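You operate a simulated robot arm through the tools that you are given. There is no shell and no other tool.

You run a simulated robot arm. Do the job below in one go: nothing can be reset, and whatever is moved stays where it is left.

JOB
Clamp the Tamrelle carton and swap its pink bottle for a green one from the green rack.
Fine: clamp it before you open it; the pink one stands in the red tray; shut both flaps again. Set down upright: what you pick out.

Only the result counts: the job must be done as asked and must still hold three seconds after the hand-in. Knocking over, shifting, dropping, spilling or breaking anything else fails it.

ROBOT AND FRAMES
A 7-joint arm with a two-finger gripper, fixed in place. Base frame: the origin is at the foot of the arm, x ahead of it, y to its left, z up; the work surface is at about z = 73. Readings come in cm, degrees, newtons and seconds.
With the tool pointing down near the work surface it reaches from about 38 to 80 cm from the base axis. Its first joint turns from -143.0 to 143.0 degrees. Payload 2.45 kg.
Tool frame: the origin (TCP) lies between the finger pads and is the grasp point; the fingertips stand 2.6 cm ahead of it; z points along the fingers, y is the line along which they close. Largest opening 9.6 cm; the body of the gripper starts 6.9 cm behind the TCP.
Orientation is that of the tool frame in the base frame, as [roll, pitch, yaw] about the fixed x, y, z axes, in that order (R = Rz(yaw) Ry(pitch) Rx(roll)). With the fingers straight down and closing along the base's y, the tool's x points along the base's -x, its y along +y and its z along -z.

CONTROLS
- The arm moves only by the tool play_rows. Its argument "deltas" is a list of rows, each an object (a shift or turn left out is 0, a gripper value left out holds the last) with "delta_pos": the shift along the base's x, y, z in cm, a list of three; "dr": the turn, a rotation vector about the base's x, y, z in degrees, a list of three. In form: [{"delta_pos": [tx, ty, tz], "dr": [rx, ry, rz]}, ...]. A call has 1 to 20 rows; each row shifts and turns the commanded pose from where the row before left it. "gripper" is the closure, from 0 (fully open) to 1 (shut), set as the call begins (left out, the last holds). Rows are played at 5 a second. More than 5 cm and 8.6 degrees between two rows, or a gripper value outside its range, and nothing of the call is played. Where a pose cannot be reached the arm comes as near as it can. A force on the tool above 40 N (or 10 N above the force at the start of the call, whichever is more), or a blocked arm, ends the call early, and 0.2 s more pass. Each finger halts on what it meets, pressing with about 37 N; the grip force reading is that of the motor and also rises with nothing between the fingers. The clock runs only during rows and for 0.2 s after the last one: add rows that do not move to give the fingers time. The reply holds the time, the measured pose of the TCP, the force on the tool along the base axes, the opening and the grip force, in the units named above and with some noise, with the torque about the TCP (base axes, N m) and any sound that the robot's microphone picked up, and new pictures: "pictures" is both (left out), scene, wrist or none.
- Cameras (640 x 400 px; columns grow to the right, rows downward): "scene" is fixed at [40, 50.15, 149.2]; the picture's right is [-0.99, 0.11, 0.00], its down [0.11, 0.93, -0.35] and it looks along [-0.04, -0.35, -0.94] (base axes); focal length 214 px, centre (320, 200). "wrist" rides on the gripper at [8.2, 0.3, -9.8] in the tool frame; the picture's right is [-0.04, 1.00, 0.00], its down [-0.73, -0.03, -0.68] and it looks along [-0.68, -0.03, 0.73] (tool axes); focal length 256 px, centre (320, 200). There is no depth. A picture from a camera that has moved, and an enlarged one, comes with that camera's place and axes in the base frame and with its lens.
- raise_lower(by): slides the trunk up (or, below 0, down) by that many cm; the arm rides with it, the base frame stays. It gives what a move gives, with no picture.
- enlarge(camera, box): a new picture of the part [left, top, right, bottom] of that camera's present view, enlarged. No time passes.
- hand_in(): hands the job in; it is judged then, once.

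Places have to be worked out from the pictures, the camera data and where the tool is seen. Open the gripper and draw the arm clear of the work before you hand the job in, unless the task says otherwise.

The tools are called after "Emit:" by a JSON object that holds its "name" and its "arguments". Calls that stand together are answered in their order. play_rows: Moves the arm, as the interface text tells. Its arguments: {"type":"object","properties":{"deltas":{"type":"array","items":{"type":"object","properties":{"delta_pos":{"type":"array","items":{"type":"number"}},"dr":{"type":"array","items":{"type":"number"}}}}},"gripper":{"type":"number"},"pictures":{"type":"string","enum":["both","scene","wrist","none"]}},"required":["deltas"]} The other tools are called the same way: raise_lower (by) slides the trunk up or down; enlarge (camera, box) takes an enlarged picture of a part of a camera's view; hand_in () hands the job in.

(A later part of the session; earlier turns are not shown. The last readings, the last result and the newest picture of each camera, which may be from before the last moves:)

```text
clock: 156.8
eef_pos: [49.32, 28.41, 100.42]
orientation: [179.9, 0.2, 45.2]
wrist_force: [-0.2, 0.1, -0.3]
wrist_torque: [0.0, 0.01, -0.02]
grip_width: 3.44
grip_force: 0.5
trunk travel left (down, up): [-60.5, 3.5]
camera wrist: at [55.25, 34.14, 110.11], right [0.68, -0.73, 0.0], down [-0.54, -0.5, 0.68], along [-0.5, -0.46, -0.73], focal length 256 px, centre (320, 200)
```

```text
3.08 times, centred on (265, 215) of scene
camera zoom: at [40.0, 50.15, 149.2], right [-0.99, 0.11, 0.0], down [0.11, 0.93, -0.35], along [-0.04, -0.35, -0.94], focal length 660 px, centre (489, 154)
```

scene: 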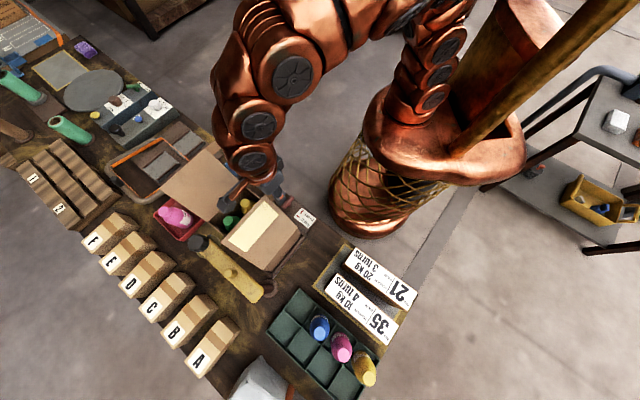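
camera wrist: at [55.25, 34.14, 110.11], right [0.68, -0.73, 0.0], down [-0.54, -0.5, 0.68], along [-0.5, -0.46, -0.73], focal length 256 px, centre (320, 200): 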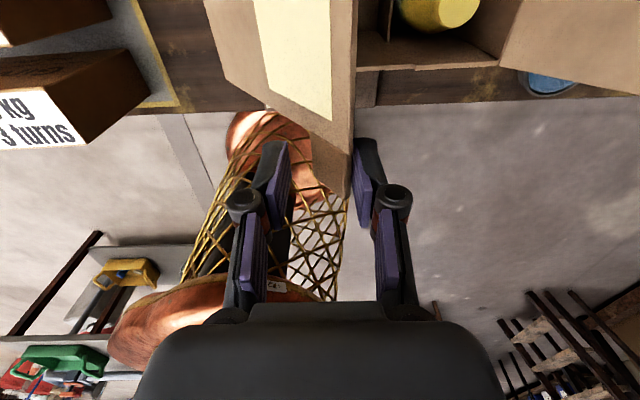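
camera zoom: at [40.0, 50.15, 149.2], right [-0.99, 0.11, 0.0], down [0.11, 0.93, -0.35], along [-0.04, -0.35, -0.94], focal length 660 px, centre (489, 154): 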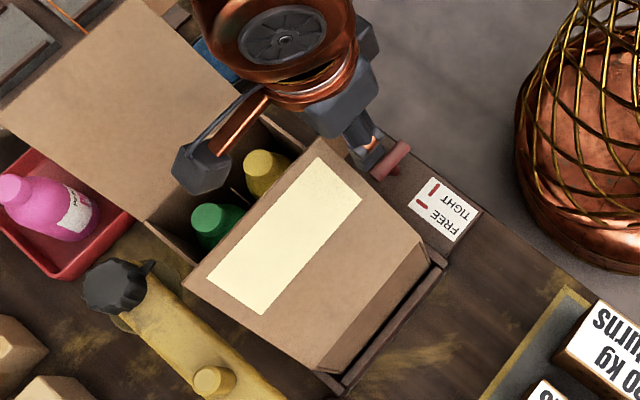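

The flap now rests on the inner finger at about 50°. Lowering it gently with the finger.

Emit:
{"name": "play_rows", "arguments": {"deltas": [{"delta_pos": [0.75, -0.75, -2.1]}, {"delta_pos": [0.72, -0.72, -1.5]}, {"delta_pos": [0.95, -0.95, -2.2]}, {}], "pictures": "both"}}

Emit:
{"name": "enlarge", "arguments": {"camera": "wrist", "box": [200, 60, 440, 260]}}

```text
clock: 157.8
eef_pos: [51.57, 26.02, 94.57]
orientation: [179.9, 0.2, 45.1]
wrist_force: [0.9, -0.2, 0.2]
wrist_torque: [-0.03, 0.0, 0.02]
grip_width: 3.44
grip_force: 0.2
trunk travel left (down, up): [-60.5, 3.5]
camera wrist: at [57.59, 31.73, 104.31], right [0.68, -0.73, 0.0], down [-0.54, -0.5, 0.68], along [-0.5, -0.46, -0.73], focal length 256 px, centre (320, 200)
```

scene: 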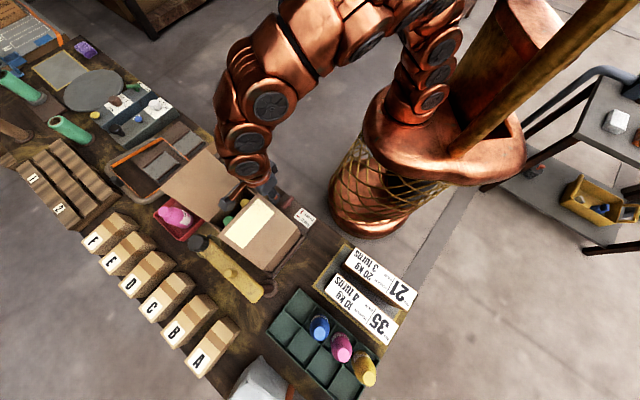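
wrist: 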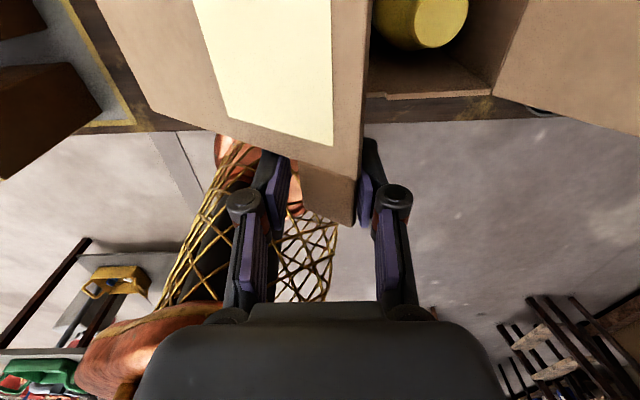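

```text
2.00 times, centred on (320, 160) of wrist
camera zoom: at [57.59, 31.73, 104.31], right [0.68, -0.73, 0.0], down [-0.54, -0.5, 0.68], along [-0.5, -0.46, -0.73], focal length 512 px, centre (320, 280)
```

zoom: 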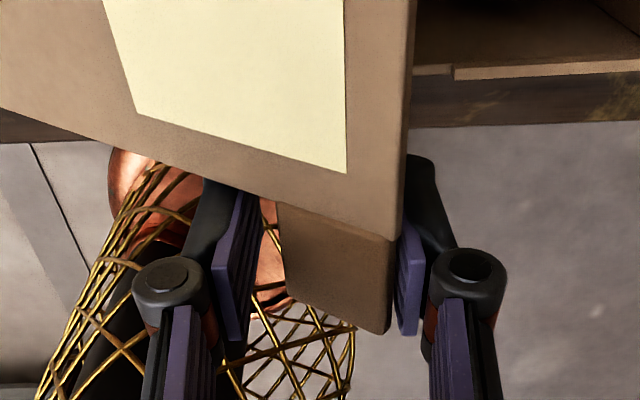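

Following nicely at about 33°. Continue down.

Emit:
{"name": "play_rows", "arguments": {"deltas": [{"delta_pos": [0.6, -0.6, -1.5]}, {"delta_pos": [0.45, -0.45, -1.3]}, {"delta_pos": [0.4, -0.4, -1.5]}, {}], "pictures": "both"}}

Emit:
{"name": "enlarge", "arguments": {"camera": "wrist", "box": [200, 60, 440, 260]}}

```text
clock: 158.8
eef_pos: [53.15, 24.39, 90.07]
orientation: [180.0, 0.2, 45.2]
wrist_force: [1.3, 0.0, -0.5]
wrist_torque: [0.0, 0.02, -0.03]
grip_width: 3.45
grip_force: 0.2
trunk travel left (down, up): [-60.5, 3.5]
camera wrist: at [59.07, 30.19, 99.84], right [0.68, -0.73, 0.0], down [-0.54, -0.5, 0.68], along [-0.5, -0.46, -0.73], focal length 256 px, centre (320, 200)
```

scene: 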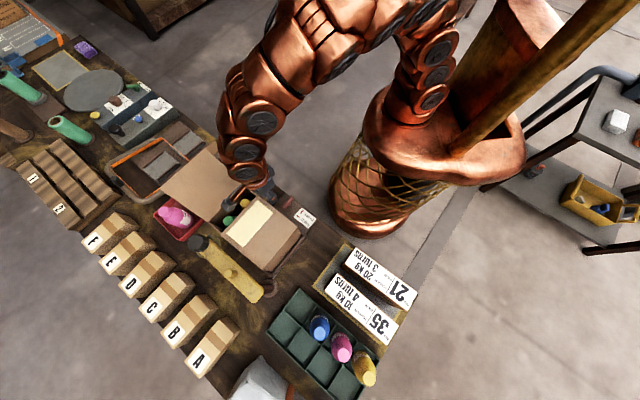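
wrist: 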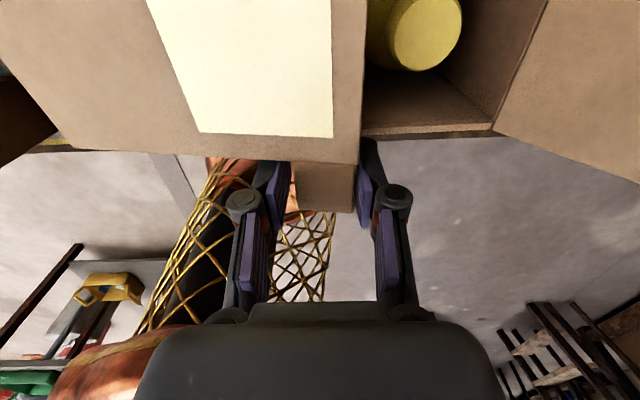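

```text
2.00 times, centred on (320, 160) of wrist
camera zoom: at [59.07, 30.19, 99.84], right [0.68, -0.73, 0.0], down [-0.54, -0.5, 0.68], along [-0.5, -0.46, -0.73], focal length 512 px, centre (320, 280)
```

zoom: 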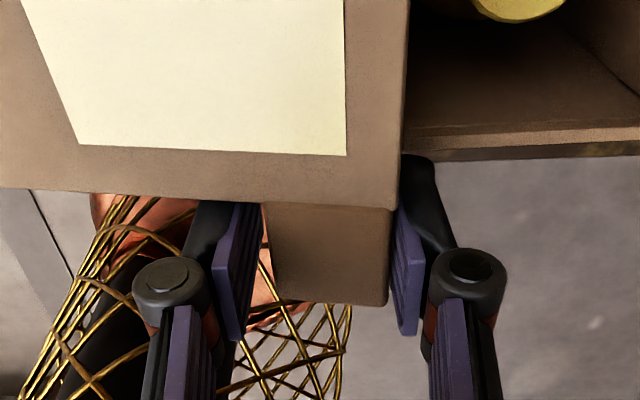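

Nearly closed (about 13°). Letting it slide off the finger onto the rim.

Emit:
{"name": "play_rows", "arguments": {"deltas": [{"delta_pos": [0.2, -0.2, -0.8]}, {"delta_pos": [0.25, -0.25, -0.6]}, {"delta_pos": [0.3, -0.3, 0]}, {}, {}], "pictures": "both"}}

Emit:
{"name": "enlarge", "arguments": {"camera": "wrist", "box": [200, 60, 440, 260]}}

Emit:
{"name": "enlarge", "arguments": {"camera": "scene", "box": [190, 150, 320, 280]}}

```text
clock: 160.1
eef_pos: [53.68, 23.85, 88.68]
orientation: [179.9, 0.2, 45.0]
wrist_force: [-3.7, 4.6, -0.8]
wrist_torque: [0.04, 0.06, 0.05]
grip_width: 3.74
grip_force: 3.1
trunk travel left (down, up): [-60.5, 3.5]
camera wrist: at [59.83, 29.54, 98.44], right [0.68, -0.73, 0.0], down [-0.54, -0.5, 0.68], along [-0.5, -0.46, -0.73], focal length 256 px, centre (320, 200)
```

scene: 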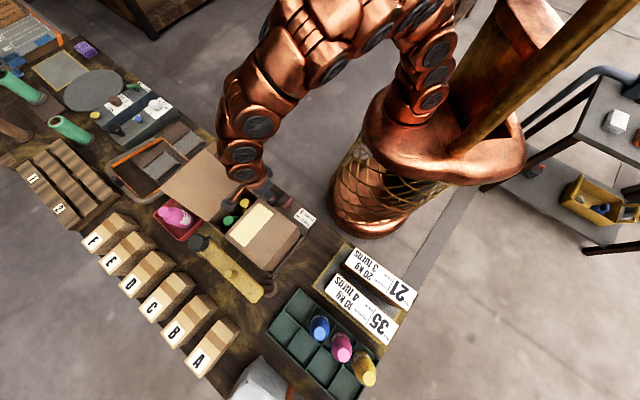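
wrist: 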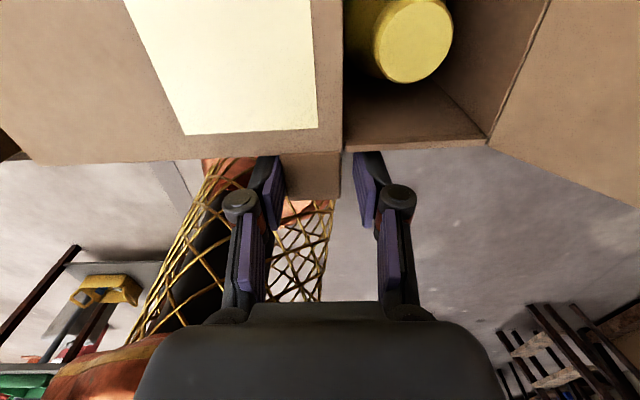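

```text
2.00 times, centred on (320, 160) of wrist
camera zoom: at [59.83, 29.54, 98.44], right [0.68, -0.73, 0.0], down [-0.54, -0.5, 0.68], along [-0.5, -0.46, -0.73], focal length 512 px, centre (320, 280)
```

zoom: 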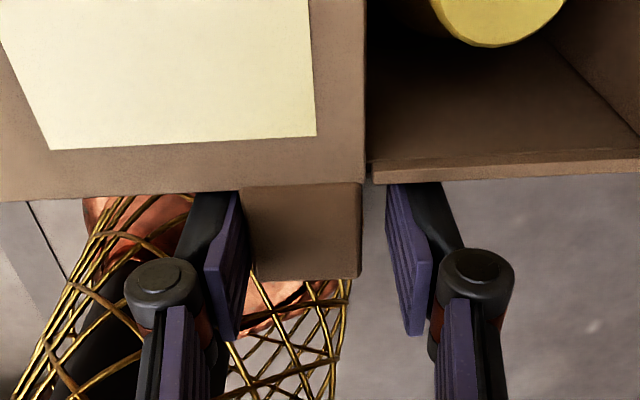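

```text
3.08 times, centred on (255, 215) of scene
camera zoom: at [40.0, 50.15, 149.2], right [-0.99, 0.11, 0.0], down [0.11, 0.93, -0.35], along [-0.04, -0.35, -0.94], focal length 660 px, centre (520, 154)
```

zoom: 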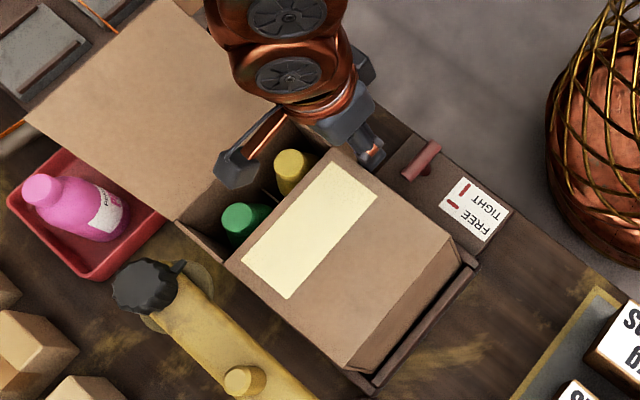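

Flap 1 looks down on the rim; the left finger is pressing lightly on the tab's edge. Backing off and lifting straight up to check.

Emit:
{"name": "play_rows", "arguments": {"deltas": [{"delta_pos": [-0.4, 0.4, 0]}, {}, {"delta_pos": [0, 0, 2]}, {"delta_pos": [0, 0, 4]}, {"delta_pos": [0, 0, 4]}, {"delta_pos": [0, 0, 4]}, {"delta_pos": [0, 0, 4]}, {}], "pictures": "both"}}

Emit:
{"name": "enlarge", "arguments": {"camera": "wrist", "box": [160, 0, 440, 220]}}

Emit:
{"name": "enlarge", "arguments": {"camera": "scene", "box": [190, 150, 320, 280]}}

```text
clock: 161.8
eef_pos: [53.3, 24.18, 106.86]
orientation: [180.0, 0.2, 45.1]
wrist_force: [-0.2, -0.1, -1.1]
wrist_torque: [0.04, -0.03, 0.03]
grip_width: 3.41
grip_force: 0.1
trunk travel left (down, up): [-60.5, 3.5]
camera wrist: at [59.27, 29.91, 116.51], right [0.68, -0.73, 0.0], down [-0.54, -0.5, 0.68], along [-0.5, -0.46, -0.73], focal length 256 px, centre (320, 200)
```

scene: 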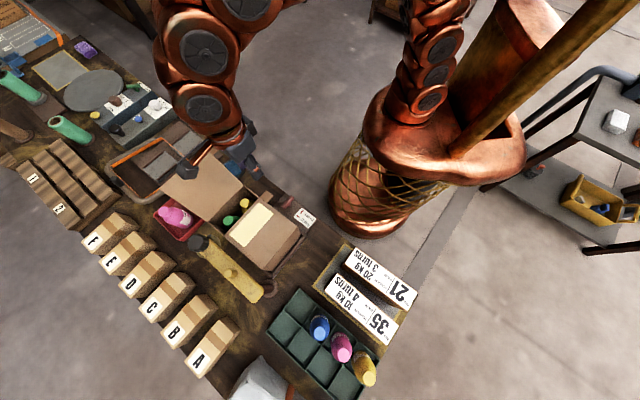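
wrist: 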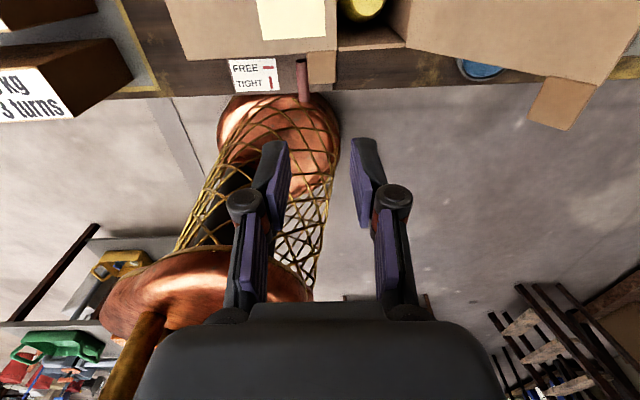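

```text
1.82 times, centred on (300, 110) of wrist
camera zoom: at [59.27, 29.91, 116.51], right [0.68, -0.73, 0.0], down [-0.54, -0.5, 0.68], along [-0.5, -0.46, -0.73], focal length 465 px, centre (356, 364)
```

zoom: 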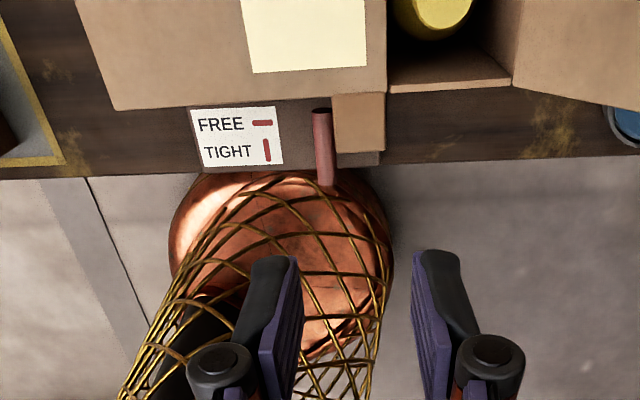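

```text
3.08 times, centred on (255, 215) of scene
camera zoom: at [40.0, 50.15, 149.2], right [-0.99, 0.11, 0.0], down [0.11, 0.93, -0.35], along [-0.04, -0.35, -0.94], focal length 660 px, centre (520, 154)
```

zoom: 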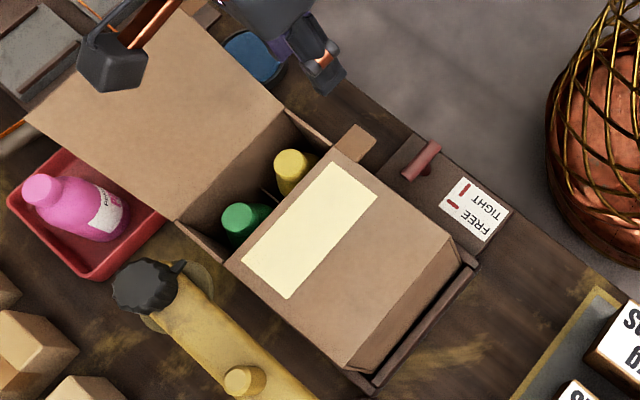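

Flap 1 is closed and flat again. Now to flap 2: moving over its tab (edge near u ≈ 36, z ≈ 101).

Emit:
{"name": "play_rows", "arguments": {"deltas": [{"delta_pos": [2.7, -2.6, 0]}, {"delta_pos": [2.7, -2.6, 0]}, {"delta_pos": [2.7, -2.6, 0]}, {"delta_pos": [2.6, -2.58, 0]}, {}], "pictures": "both"}}

Emit:
{"name": "enlarge", "arguments": {"camera": "wrist", "box": [200, 60, 440, 260]}}

```text
clock: 163.1
eef_pos: [63.96, 13.65, 106.77]
orientation: [179.9, 0.3, 45.1]
wrist_force: [0.0, 0.7, 0.2]
wrist_torque: [0.01, 0.03, 0.0]
grip_width: 3.41
grip_force: 0.0
trunk travel left (down, up): [-60.5, 3.5]
camera wrist: at [69.86, 19.31, 116.39], right [0.68, -0.73, 0.0], down [-0.54, -0.5, 0.68], along [-0.5, -0.46, -0.73], focal length 256 px, centre (320, 200)
```

scene: 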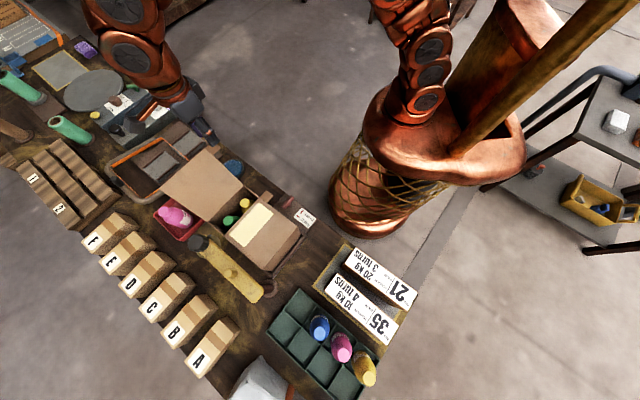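
wrist: 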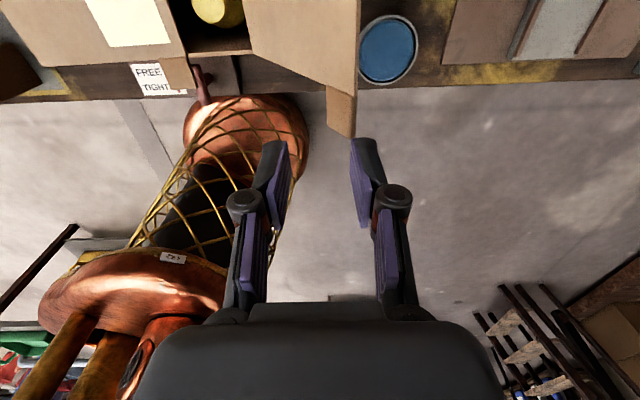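

```text
2.00 times, centred on (320, 160) of wrist
camera zoom: at [69.86, 19.31, 116.39], right [0.68, -0.73, 0.0], down [-0.54, -0.5, 0.68], along [-0.5, -0.46, -0.73], focal length 512 px, centre (320, 280)
```

zoom: 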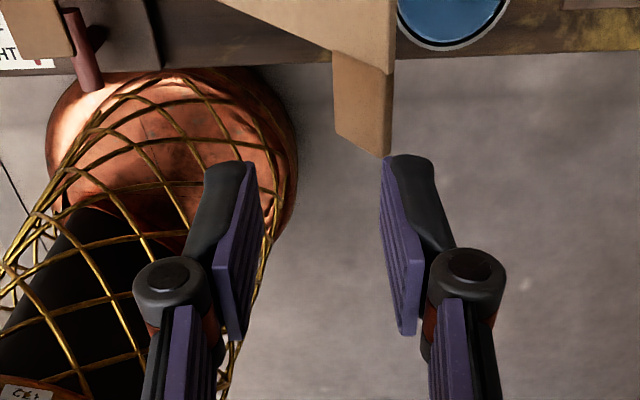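

Flap 2's edge is at about u = 37.5 (around 126°). Shifting to straddle the tab and descending.

Emit:
{"name": "play_rows", "arguments": {"deltas": [{"delta_pos": [0.8, -0.6, 0]}, {"delta_pos": [0, 0, -2.5]}, {"delta_pos": [0, 0, -2.5]}, {"delta_pos": [0, 0, -1.5]}, {}], "gripper": 0.583, "pictures": "both"}}

Emit:
{"name": "enlarge", "arguments": {"camera": "wrist", "box": [200, 60, 440, 260]}}

```text
clock: 164.2
eef_pos: [64.82, 13.13, 100.2]
orientation: [179.8, 0.3, 45.1]
wrist_force: [0.9, -0.2, 0.0]
wrist_torque: [-0.04, -0.01, 0.04]
grip_width: 3.99
grip_force: 0.1
trunk travel left (down, up): [-60.5, 3.5]
camera wrist: at [70.77, 18.84, 109.87], right [0.68, -0.73, 0.0], down [-0.54, -0.5, 0.68], along [-0.5, -0.46, -0.73], focal length 256 px, centre (320, 200)
```

scene: 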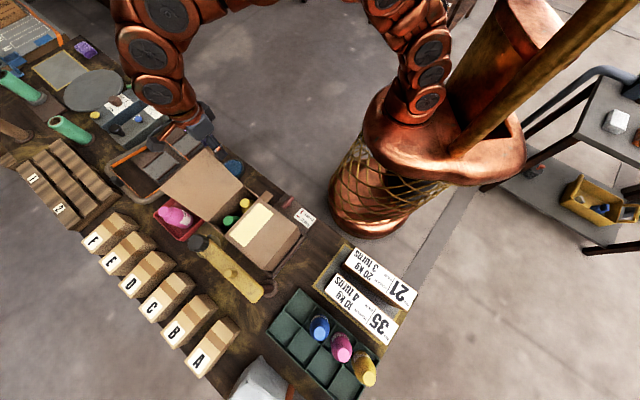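
wrist: 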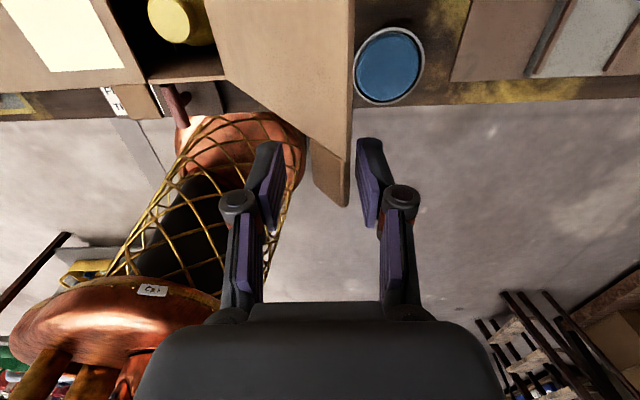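

```text
2.00 times, centred on (320, 160) of wrist
camera zoom: at [70.77, 18.84, 109.87], right [0.68, -0.73, 0.0], down [-0.54, -0.5, 0.68], along [-0.5, -0.46, -0.73], focal length 512 px, centre (320, 280)
```

zoom: 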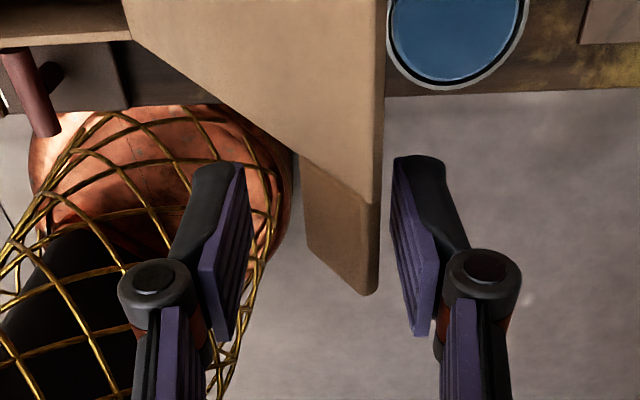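

The tab is caged. Pushing flap 2 back up towards vertical with the outer finger.

Emit:
{"name": "play_rows", "arguments": {"deltas": [{"delta_pos": [-1.1, 1.1, 0.3]}, {"delta_pos": [-1.2, 1.2, 0.8]}, {"delta_pos": [-1.7, 1.7, 0.9]}, {"delta_pos": [-1.8, 1.8, 0.5]}, {}], "pictures": "both"}}

Emit:
{"name": "enlarge", "arguments": {"camera": "wrist", "box": [200, 60, 440, 260]}}

```text
clock: 165.4
eef_pos: [59.12, 18.88, 102.82]
orientation: [179.9, 0.3, 45.1]
wrist_force: [0.5, 0.6, 0.5]
wrist_torque: [0.02, 0.05, -0.04]
grip_width: 3.99
grip_force: 0.1
trunk travel left (down, up): [-60.5, 3.5]
camera wrist: at [65.03, 24.63, 112.57], right [0.68, -0.73, 0.0], down [-0.54, -0.5, 0.68], along [-0.5, -0.46, -0.73], focal length 256 px, centre (320, 200)
```

scene: 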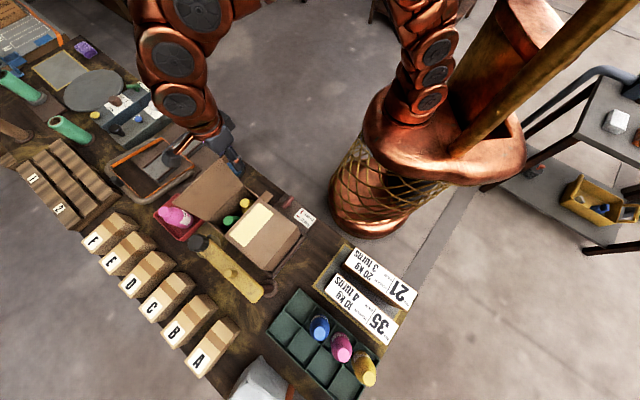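
wrist: 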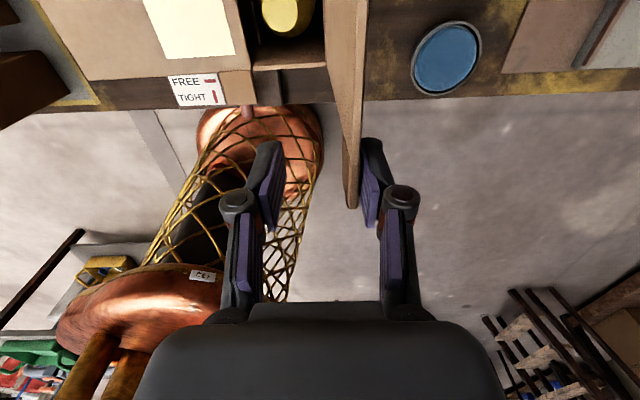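

```text
2.00 times, centred on (320, 160) of wrist
camera zoom: at [65.03, 24.63, 112.57], right [0.68, -0.73, 0.0], down [-0.54, -0.5, 0.68], along [-0.5, -0.46, -0.73], focal length 512 px, centre (320, 280)
```

zoom: 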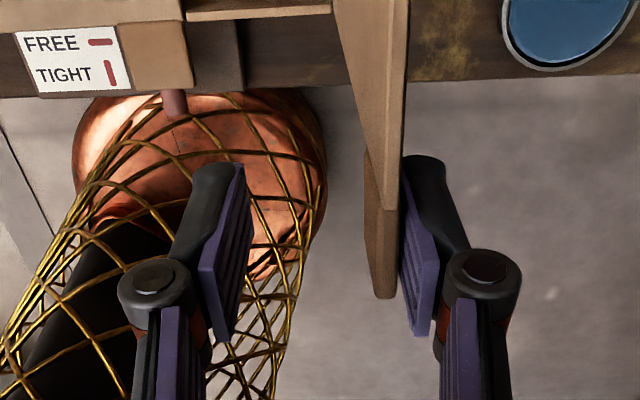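

Flap 2 is about at vertical. Pushing on past vertical.

Emit:
{"name": "play_rows", "arguments": {"deltas": [{"delta_pos": [-1.35, 1.35, -0.1]}, {"delta_pos": [-1.4, 1.4, -0.3]}, {"delta_pos": [-1.2, 1.2, -0.4]}, {}, {}], "pictures": "both"}}

Emit:
{"name": "enlarge", "arguments": {"camera": "wrist", "box": [200, 60, 440, 260]}}

```text
clock: 166.7
eef_pos: [55.12, 23.0, 101.76]
orientation: [179.9, 0.3, 45.1]
wrist_force: [0.1, -0.2, 1.0]
wrist_torque: [0.01, 0.02, 0.0]
grip_width: 4.02
grip_force: 0.1
trunk travel left (down, up): [-60.5, 3.5]
camera wrist: at [61.09, 28.68, 111.62], right [0.68, -0.73, 0.0], down [-0.54, -0.5, 0.68], along [-0.5, -0.46, -0.73], focal length 256 px, centre (320, 200)
```

scene: 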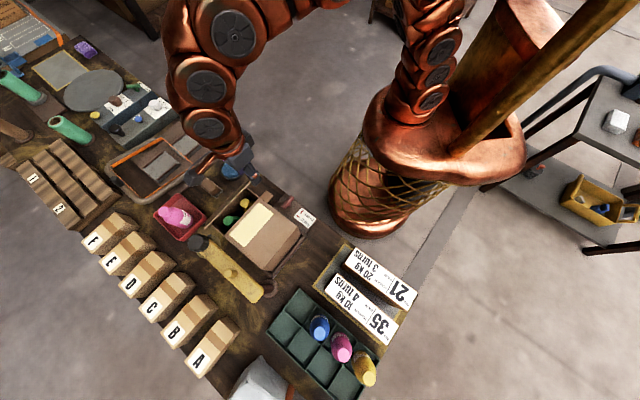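
wrist: 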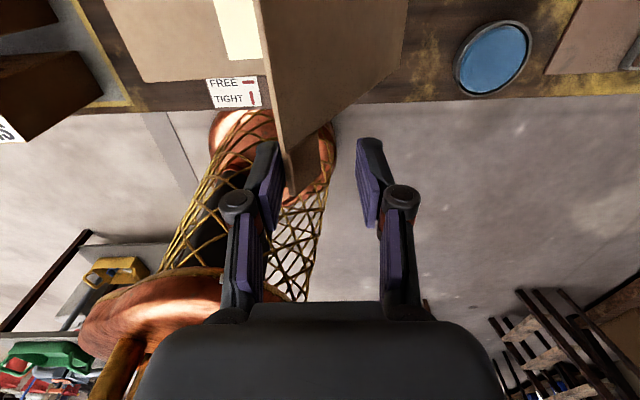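

```text
2.00 times, centred on (320, 160) of wrist
camera zoom: at [61.09, 28.68, 111.62], right [0.68, -0.73, 0.0], down [-0.54, -0.5, 0.68], along [-0.5, -0.46, -0.73], focal length 512 px, centre (320, 280)
```

zoom: 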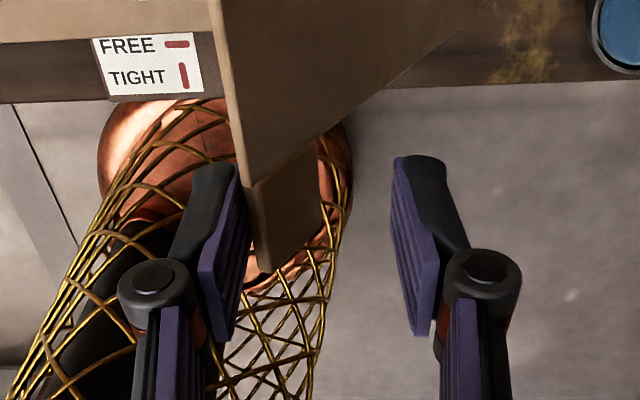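

Flap 2 now rests on the −u finger at about 60°. Lowering it along its arc.

Emit:
{"name": "play_rows", "arguments": {"deltas": [{"delta_pos": [-1.35, 1.35, -2.3]}, {"delta_pos": [-1.35, 1.35, -2.1]}, {"delta_pos": [-1.06, 1.06, -2.1]}, {}], "pictures": "both"}}

Emit:
{"name": "enlarge", "arguments": {"camera": "wrist", "box": [200, 60, 440, 260]}}

```text
clock: 167.7
eef_pos: [51.41, 26.6, 95.38]
orientation: [179.9, 0.2, 45.1]
wrist_force: [-2.2, 0.2, 2.1]
wrist_torque: [-0.21, -0.04, 0.06]
grip_width: 4.1
grip_force: 7.7
trunk travel left (down, up): [-60.5, 3.5]
camera wrist: at [57.54, 32.37, 105.02], right [0.68, -0.73, 0.0], down [-0.54, -0.5, 0.68], along [-0.5, -0.46, -0.73], focal length 256 px, centre (320, 200)
```

scene: 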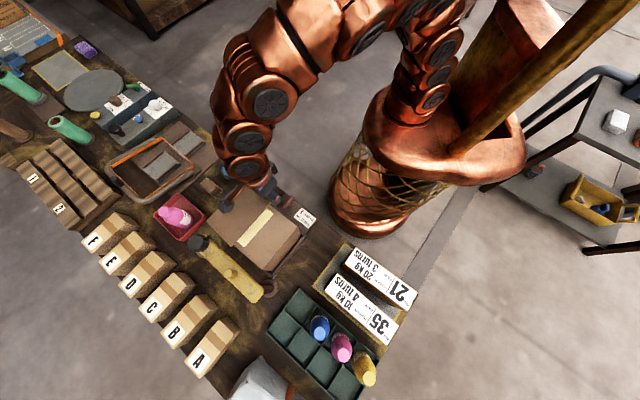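
wrist: 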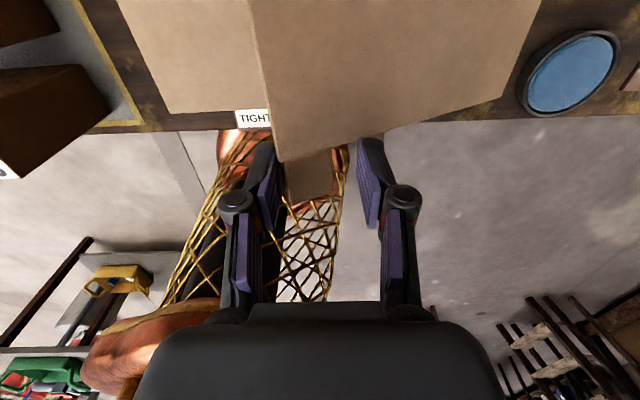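

```text
2.00 times, centred on (320, 160) of wrist
camera zoom: at [57.54, 32.37, 105.02], right [0.68, -0.73, 0.0], down [-0.54, -0.5, 0.68], along [-0.5, -0.46, -0.73], focal length 512 px, centre (320, 280)
```

zoom: 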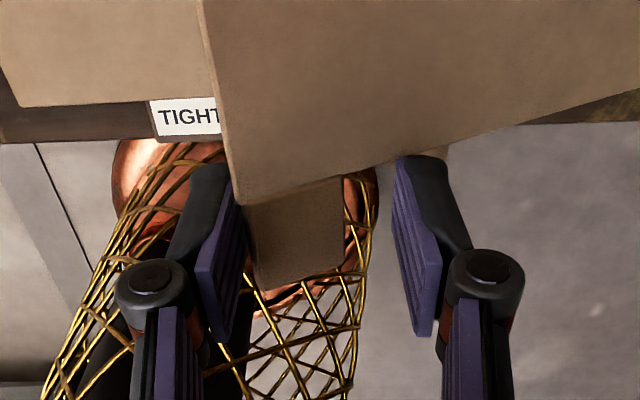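

Flap 2 at about 32°, following. One finger is brushing the flap's edge slightly, so I'll shift 0.4 cm towards the robot and continue down.

Emit:
{"name": "play_rows", "arguments": {"deltas": [{"delta_pos": [-0.3, -0.3, 0]}, {"delta_pos": [-0.45, 0.45, -1.2]}, {"delta_pos": [-0.4, 0.4, -1.3]}, {"delta_pos": [-0.4, 0.4, -1.7]}, {}], "pictures": "both"}}

Emit:
{"name": "enlarge", "arguments": {"camera": "wrist", "box": [200, 60, 440, 260]}}

```text
clock: 168.8
eef_pos: [49.94, 27.52, 91.27]
orientation: [180.0, 0.2, 45.2]
wrist_force: [1.1, -0.5, -1.0]
wrist_torque: [0.04, 0.0, -0.01]
grip_width: 4.01
grip_force: 0.1
trunk travel left (down, up): [-60.5, 3.5]
camera wrist: at [55.86, 33.33, 100.97], right [0.68, -0.73, 0.0], down [-0.54, -0.5, 0.68], along [-0.5, -0.46, -0.73], focal length 256 px, centre (320, 200)
```

scene: 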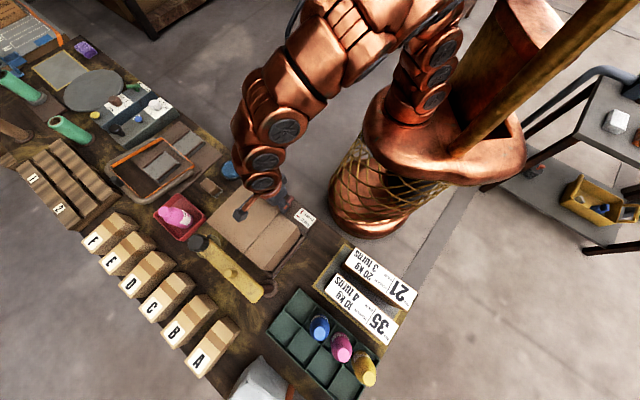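
wrist: 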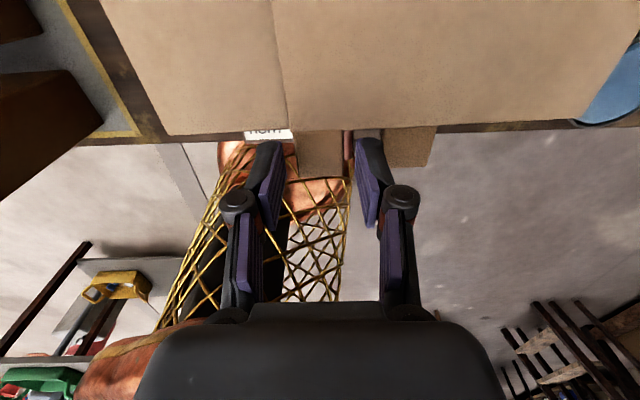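

```text
2.00 times, centred on (320, 160) of wrist
camera zoom: at [55.86, 33.33, 100.97], right [0.68, -0.73, 0.0], down [-0.54, -0.5, 0.68], along [-0.5, -0.46, -0.73], focal length 512 px, centre (320, 280)
```

zoom: 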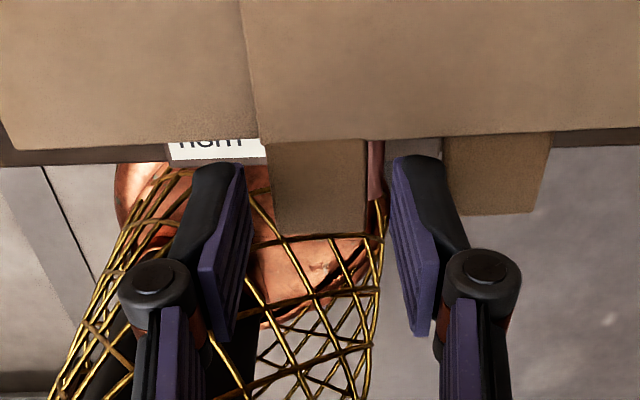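

Flap 2 has settled flat over flap 1. Lifting straight up and checking.

Emit:
{"name": "play_rows", "arguments": {"deltas": [{"delta_pos": [0, 0, 2]}, {"delta_pos": [0, 0, 4]}, {"delta_pos": [0, 0, 4]}, {"delta_pos": [-1, -1, 4]}, {"delta_pos": [-1.5, -1.5, 2]}, {"delta_pos": [-1.5, -1.5, 0]}, {}], "pictures": "both"}}

Emit:
{"name": "enlarge", "arguments": {"camera": "scene", "box": [190, 160, 330, 280]}}

Emit:
{"name": "enlarge", "arguments": {"camera": "scene", "box": [130, 170, 230, 270]}}

```text
clock: 170.4
eef_pos: [46.04, 23.69, 107.11]
orientation: [179.9, 0.2, 45.0]
wrist_force: [0.4, 0.2, 0.4]
wrist_torque: [0.01, -0.02, -0.01]
grip_width: 3.99
grip_force: 0.0
trunk travel left (down, up): [-60.5, 3.5]
camera wrist: at [52.02, 29.37, 116.77], right [0.68, -0.73, 0.0], down [-0.54, -0.5, 0.68], along [-0.5, -0.46, -0.73], focal length 256 px, centre (320, 200)
```

scene: 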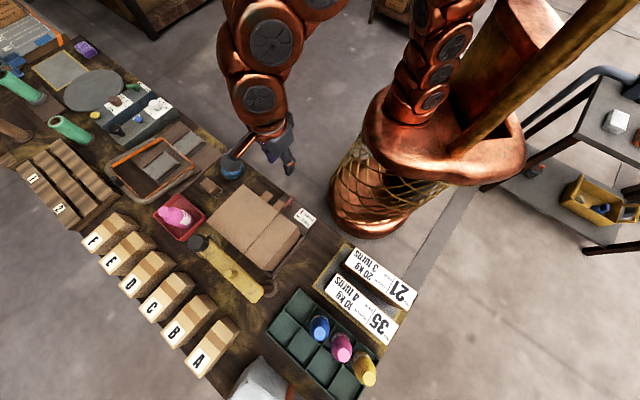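
wrist: 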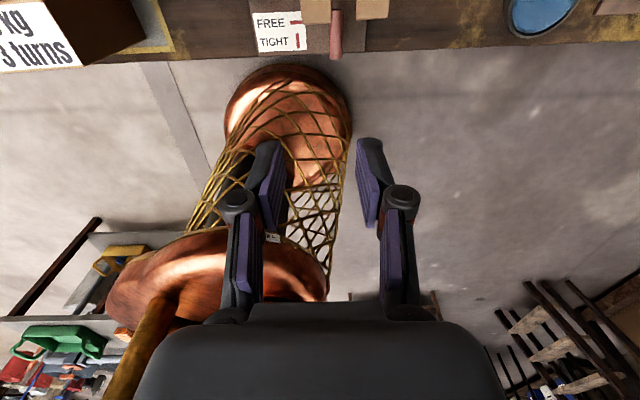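

```text
3.33 times, centred on (260, 220) of scene
camera zoom: at [40.0, 50.15, 149.2], right [-0.99, 0.11, 0.0], down [0.11, 0.93, -0.35], along [-0.04, -0.35, -0.94], focal length 715 px, centre (520, 133)
```

zoom: 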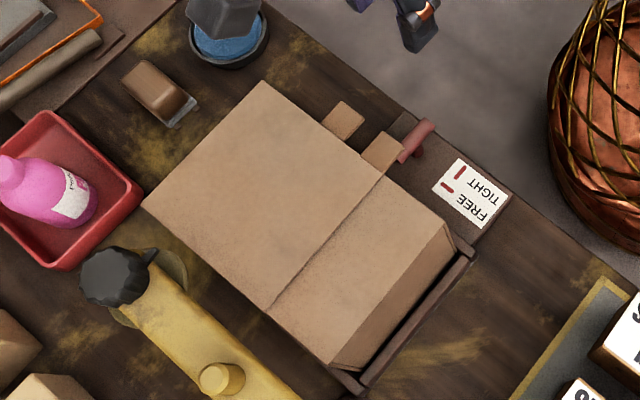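

```text
4.00 times, centred on (180, 220) of scene
camera zoom: at [40.0, 50.15, 149.2], right [-0.99, 0.11, 0.0], down [0.11, 0.93, -0.35], along [-0.04, -0.35, -0.94], focal length 858 px, centre (880, 120)
```

zoom: 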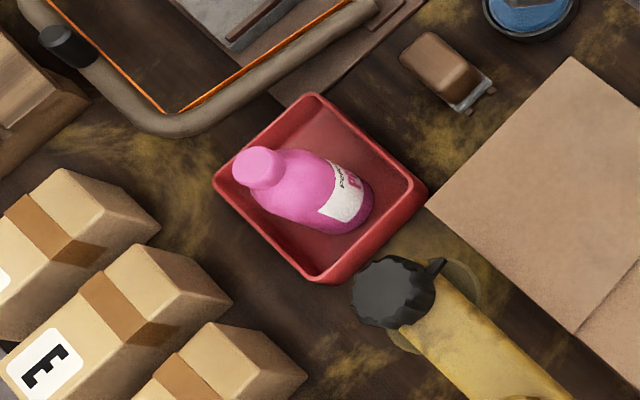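

Everything looks as at the start: both flaps flat, handle at TIGHT, pink upright in the tray. I'll compare the same close-up as before opening to be sure both flaps are fully down.

Emit:
{"name": "enlarge", "arguments": {"camera": "scene", "box": [240, 170, 310, 230]}}

Emit:
{"name": "enlarge", "arguments": {"camera": "scene", "box": [240, 190, 320, 280]}}

Emit:
{"name": "enlarge", "arguments": {"camera": "scene", "box": [250, 240, 390, 400]}}

```text
6.67 times, centred on (275, 200) of scene
camera zoom: at [40.0, 50.15, 149.2], right [-0.99, 0.11, 0.0], down [0.11, 0.93, -0.35], along [-0.04, -0.35, -0.94], focal length 1430 px, centre (620, 200)
```

zoom: 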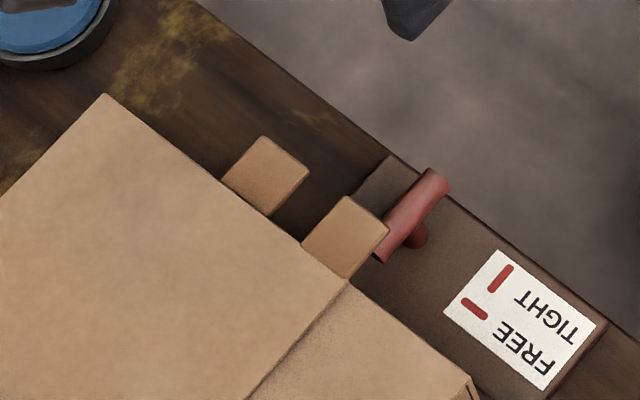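

```text
4.44 times, centred on (280, 235) of scene
camera zoom: at [40.0, 50.15, 149.2], right [-0.99, 0.11, 0.0], down [0.11, 0.93, -0.35], along [-0.04, -0.35, -0.94], focal length 953 px, centre (498, 44)
```

zoom: 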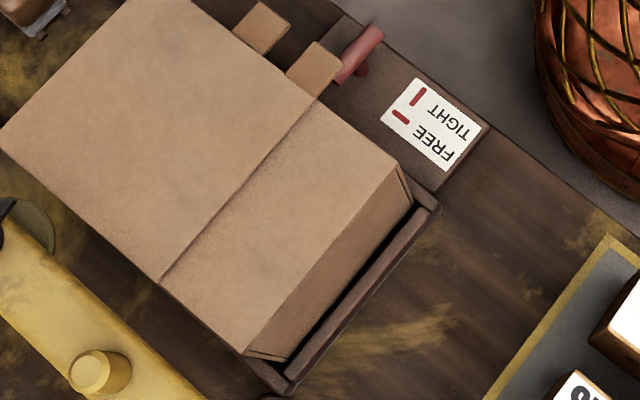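

```text
2.50 times, centred on (320, 320) of scene
camera zoom: at [40.0, 50.15, 149.2], right [-0.99, 0.11, 0.0], down [0.11, 0.93, -0.35], along [-0.04, -0.35, -0.94], focal length 536 px, centre (320, -100)
```

zoom: 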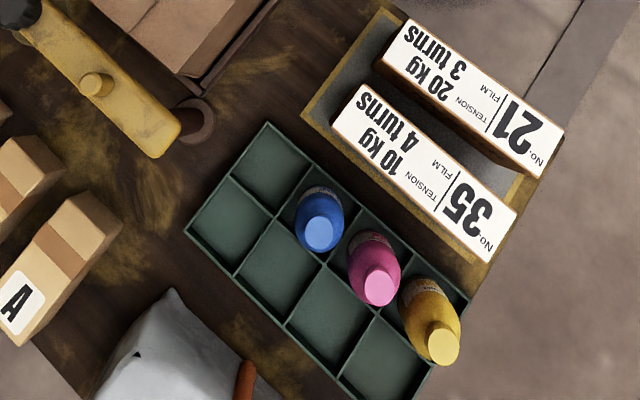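

The tabs sit about 0.8 cm higher than before opening, so the flaps may be a few degrees ajar. I'll press down gently on the overlap with closed fingers to shut them fully.

Emit:
{"name": "play_rows", "arguments": {"deltas": [{"delta_pos": [2.3, 2.2, 0]}, {"delta_pos": [2.3, 2.2, 0]}, {"delta_pos": [2.3, 2.2, -2]}, {"delta_pos": [2.2, 2.2, -4]}, {"delta_pos": [0, 0, -4]}, {"delta_pos": [0, 0, -2.5]}, {}], "gripper": 1, "pictures": "both"}}

```text
refused: row 4 steps farther than a row can; nothing moved
```

One row was too long; splitting it.

Emit:
{"name": "play_rows", "arguments": {"deltas": [{"delta_pos": [2.3, 2.2, 0]}, {"delta_pos": [2.3, 2.2, 0]}, {"delta_pos": [2.3, 2.2, -2]}, {"delta_pos": [2.2, 2.2, -2]}, {"delta_pos": [0, 0, -4]}, {"delta_pos": [0, 0, -4]}, {}], "gripper": 1, "pictures": "both"}}

```text
clock: 172.1
eef_pos: [54.95, 32.51, 95.23]
orientation: [179.9, 0.3, 45.1]
wrist_force: [0.6, -0.2, -0.9]
wrist_torque: [0.04, -0.04, 0.01]
grip_width: 0.0
grip_force: 28.6
trunk travel left (down, up): [-60.5, 3.5]
camera wrist: at [60.9, 38.15, 104.95], right [0.68, -0.73, 0.0], down [-0.54, -0.5, 0.68], along [-0.5, -0.46, -0.73], focal length 256 px, centre (320, 200)
```

scene: 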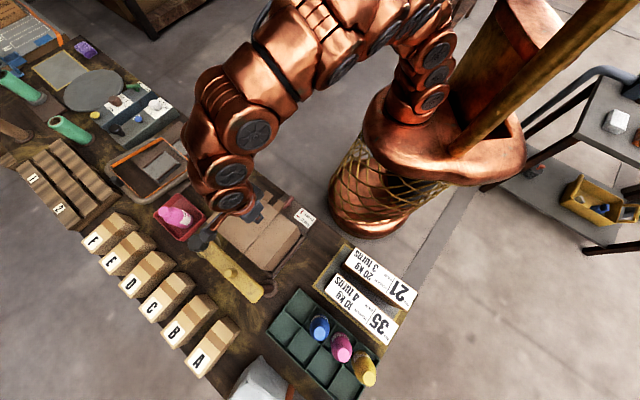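
wrist: 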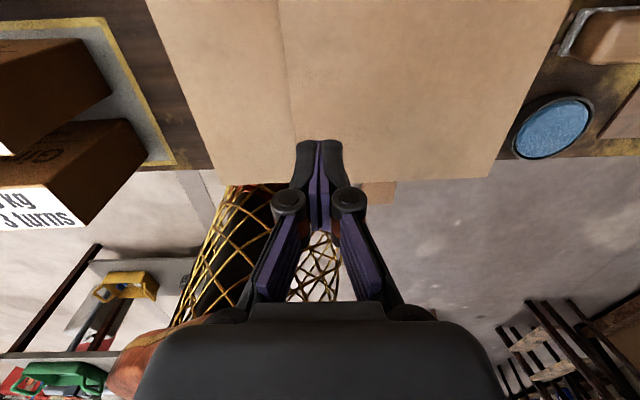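

Fingertips are above flap 2 near its free edge. Descending and pressing in small steps.

Emit:
{"name": "play_rows", "arguments": {"deltas": [{"delta_pos": [0, 0, -1.5]}, {"delta_pos": [0, 0, -1.0]}, {"delta_pos": [0, 0, -0.4]}, {}], "pictures": "none"}}

Emit:
{"name": "play_rows", "arguments": {"deltas": [{"delta_pos": [0, 0, -0.3]}, {"delta_pos": [0, 0, -0.3]}, {}], "pictures": "none"}}

Emit:
{"name": "play_rows", "arguments": {"deltas": [{"delta_pos": [0, 0, -0.3]}, {"delta_pos": [0, 0, -0.3]}, {}], "pictures": "wrist"}}

```text
clock: 173.1
eef_pos: [54.89, 32.46, 92.32]
orientation: [179.9, 0.4, 45.1]
wrist_force: [-0.4, 0.1, -0.5]
wrist_torque: [0.02, 0.01, 0.0]
grip_width: 0.01
grip_force: 28.4
trunk travel left (down, up): [-60.5, 3.5]
```

```text
clock: 173.8
eef_pos: [54.97, 32.45, 91.74]
orientation: [179.9, 0.2, 45.2]
wrist_force: [1.6, -0.4, -0.8]
wrist_torque: [0.04, 0.0, 0.01]
grip_width: 0.03
grip_force: 28.9
trunk travel left (down, up): [-60.5, 3.5]
```

```text
clock: 174.7
eef_pos: [54.98, 32.49, 91.13]
orientation: [179.9, 0.2, 45.1]
wrist_force: [-0.3, -0.3, -0.3]
wrist_torque: [0.02, 0.0, 0.01]
grip_width: 0.0
grip_force: 28.4
trunk travel left (down, up): [-60.5, 3.5]
camera wrist: at [60.94, 38.22, 100.79], right [0.68, -0.73, 0.0], down [-0.54, -0.5, 0.68], along [-0.5, -0.46, -0.73], focal length 256 px, centre (320, 200)
```

wrist: 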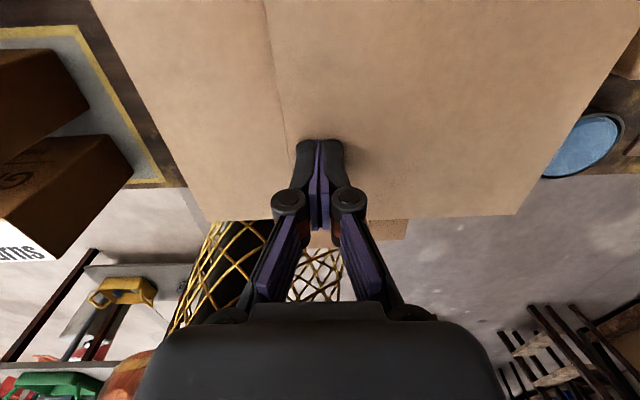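

No contact yet with tips at z ≈ 88.5, so the flap is lower than feared. A few more small steps until it touches.

Emit:
{"name": "play_rows", "arguments": {"deltas": [{"delta_pos": [0, 0, -0.2]}, {"delta_pos": [0, 0, -0.2]}, {}], "pictures": "none"}}

Emit:
{"name": "play_rows", "arguments": {"deltas": [{"delta_pos": [0, 0, -0.2]}, {"delta_pos": [0, 0, -0.2]}, {}], "pictures": "none"}}

```text
clock: 175.4
eef_pos: [54.96, 32.48, 91.04]
orientation: [179.9, 0.1, 45.2]
wrist_force: [-1.1, 1.3, 25.2]
wrist_torque: [0.06, -0.02, -0.09]
grip_width: 0.58
grip_force: 28.8
trunk travel left (down, up): [-60.5, 3.5]
```

```text
clock: 175.9
eef_pos: [54.95, 32.6, 90.89]
orientation: [179.9, -0.2, 45.0]
wrist_force: [-9.9, -5.1, 25.9]
wrist_torque: [-0.18, 0.28, -0.06]
grip_width: 0.59
grip_force: 29.1
trunk travel left (down, up): [-60.5, 3.5]
stopped in row 2: the force on the tool passed its limit at 43 N (the readings are from after the stop); the commanded pose is now the measured one
```

The surface is firm at z ≈ 88.4, the same height as before opening, so the flaps are fully down. Lifting off and drawing the arm clear.

Emit:
{"name": "play_rows", "arguments": {"deltas": [{"delta_pos": [0, 0, 1]}, {"delta_pos": [0, 0, 3]}, {"delta_pos": [0, 0, 4]}, {"delta_pos": [0, 0, 4]}, {"delta_pos": [-2.5, -2.5, 2]}, {"delta_pos": [-2.5, -2.5, 1]}, {"delta_pos": [-2.5, -2.5, 1]}, {"delta_pos": [-2.0, -2.0, 1]}, {}], "gripper": 0.2, "pictures": "both"}}

Emit:
{"name": "enlarge", "arguments": {"camera": "scene", "box": [240, 170, 310, 230]}}

Emit:
{"name": "enlarge", "arguments": {"camera": "scene", "box": [150, 160, 320, 290]}}

```text
clock: 177.9
eef_pos: [45.59, 22.93, 107.68]
orientation: [179.9, -0.1, 45.1]
wrist_force: [-0.6, 0.0, -0.6]
wrist_torque: [-0.02, -0.03, -0.01]
grip_width: 7.69
grip_force: 0.1
trunk travel left (down, up): [-60.5, 3.5]
camera wrist: at [51.56, 28.66, 117.38], right [0.68, -0.73, 0.0], down [-0.54, -0.5, 0.68], along [-0.5, -0.46, -0.73], focal length 256 px, centre (320, 200)
```

scene: 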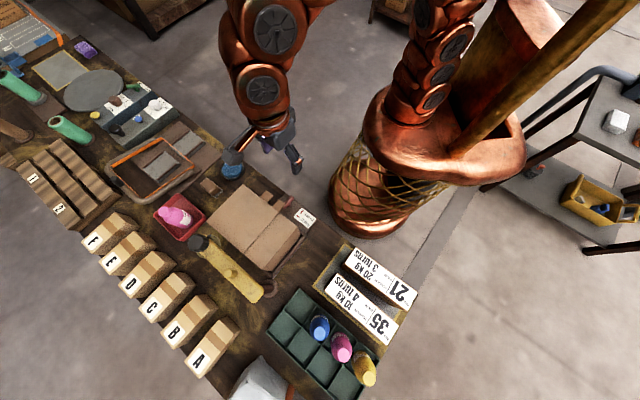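
wrist: 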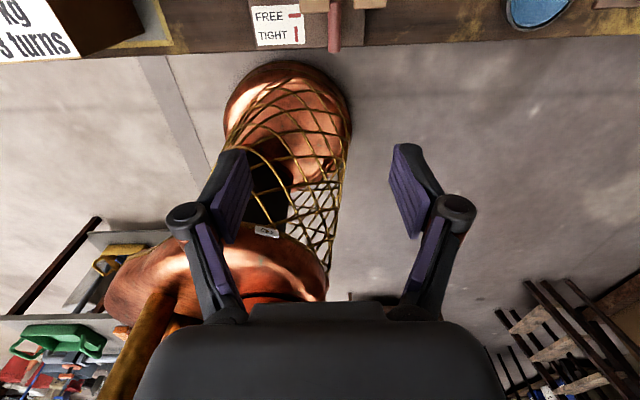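

```text
6.67 times, centred on (275, 200) of scene
camera zoom: at [40.0, 50.15, 149.2], right [-0.99, 0.11, 0.0], down [0.11, 0.93, -0.35], along [-0.04, -0.35, -0.94], focal length 1430 px, centre (620, 200)
```

zoom: 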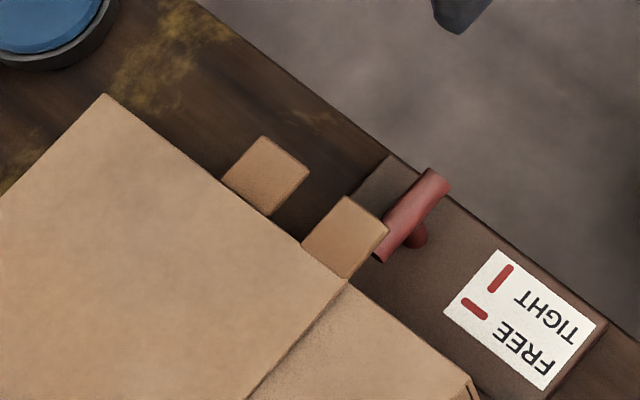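

```text
3.08 times, centred on (235, 225) of scene
camera zoom: at [40.0, 50.15, 149.2], right [-0.99, 0.11, 0.0], down [0.11, 0.93, -0.35], along [-0.04, -0.35, -0.94], focal length 660 px, centre (582, 123)
```

zoom: 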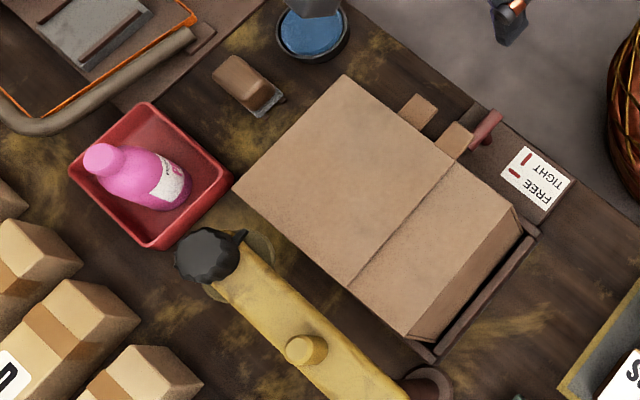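

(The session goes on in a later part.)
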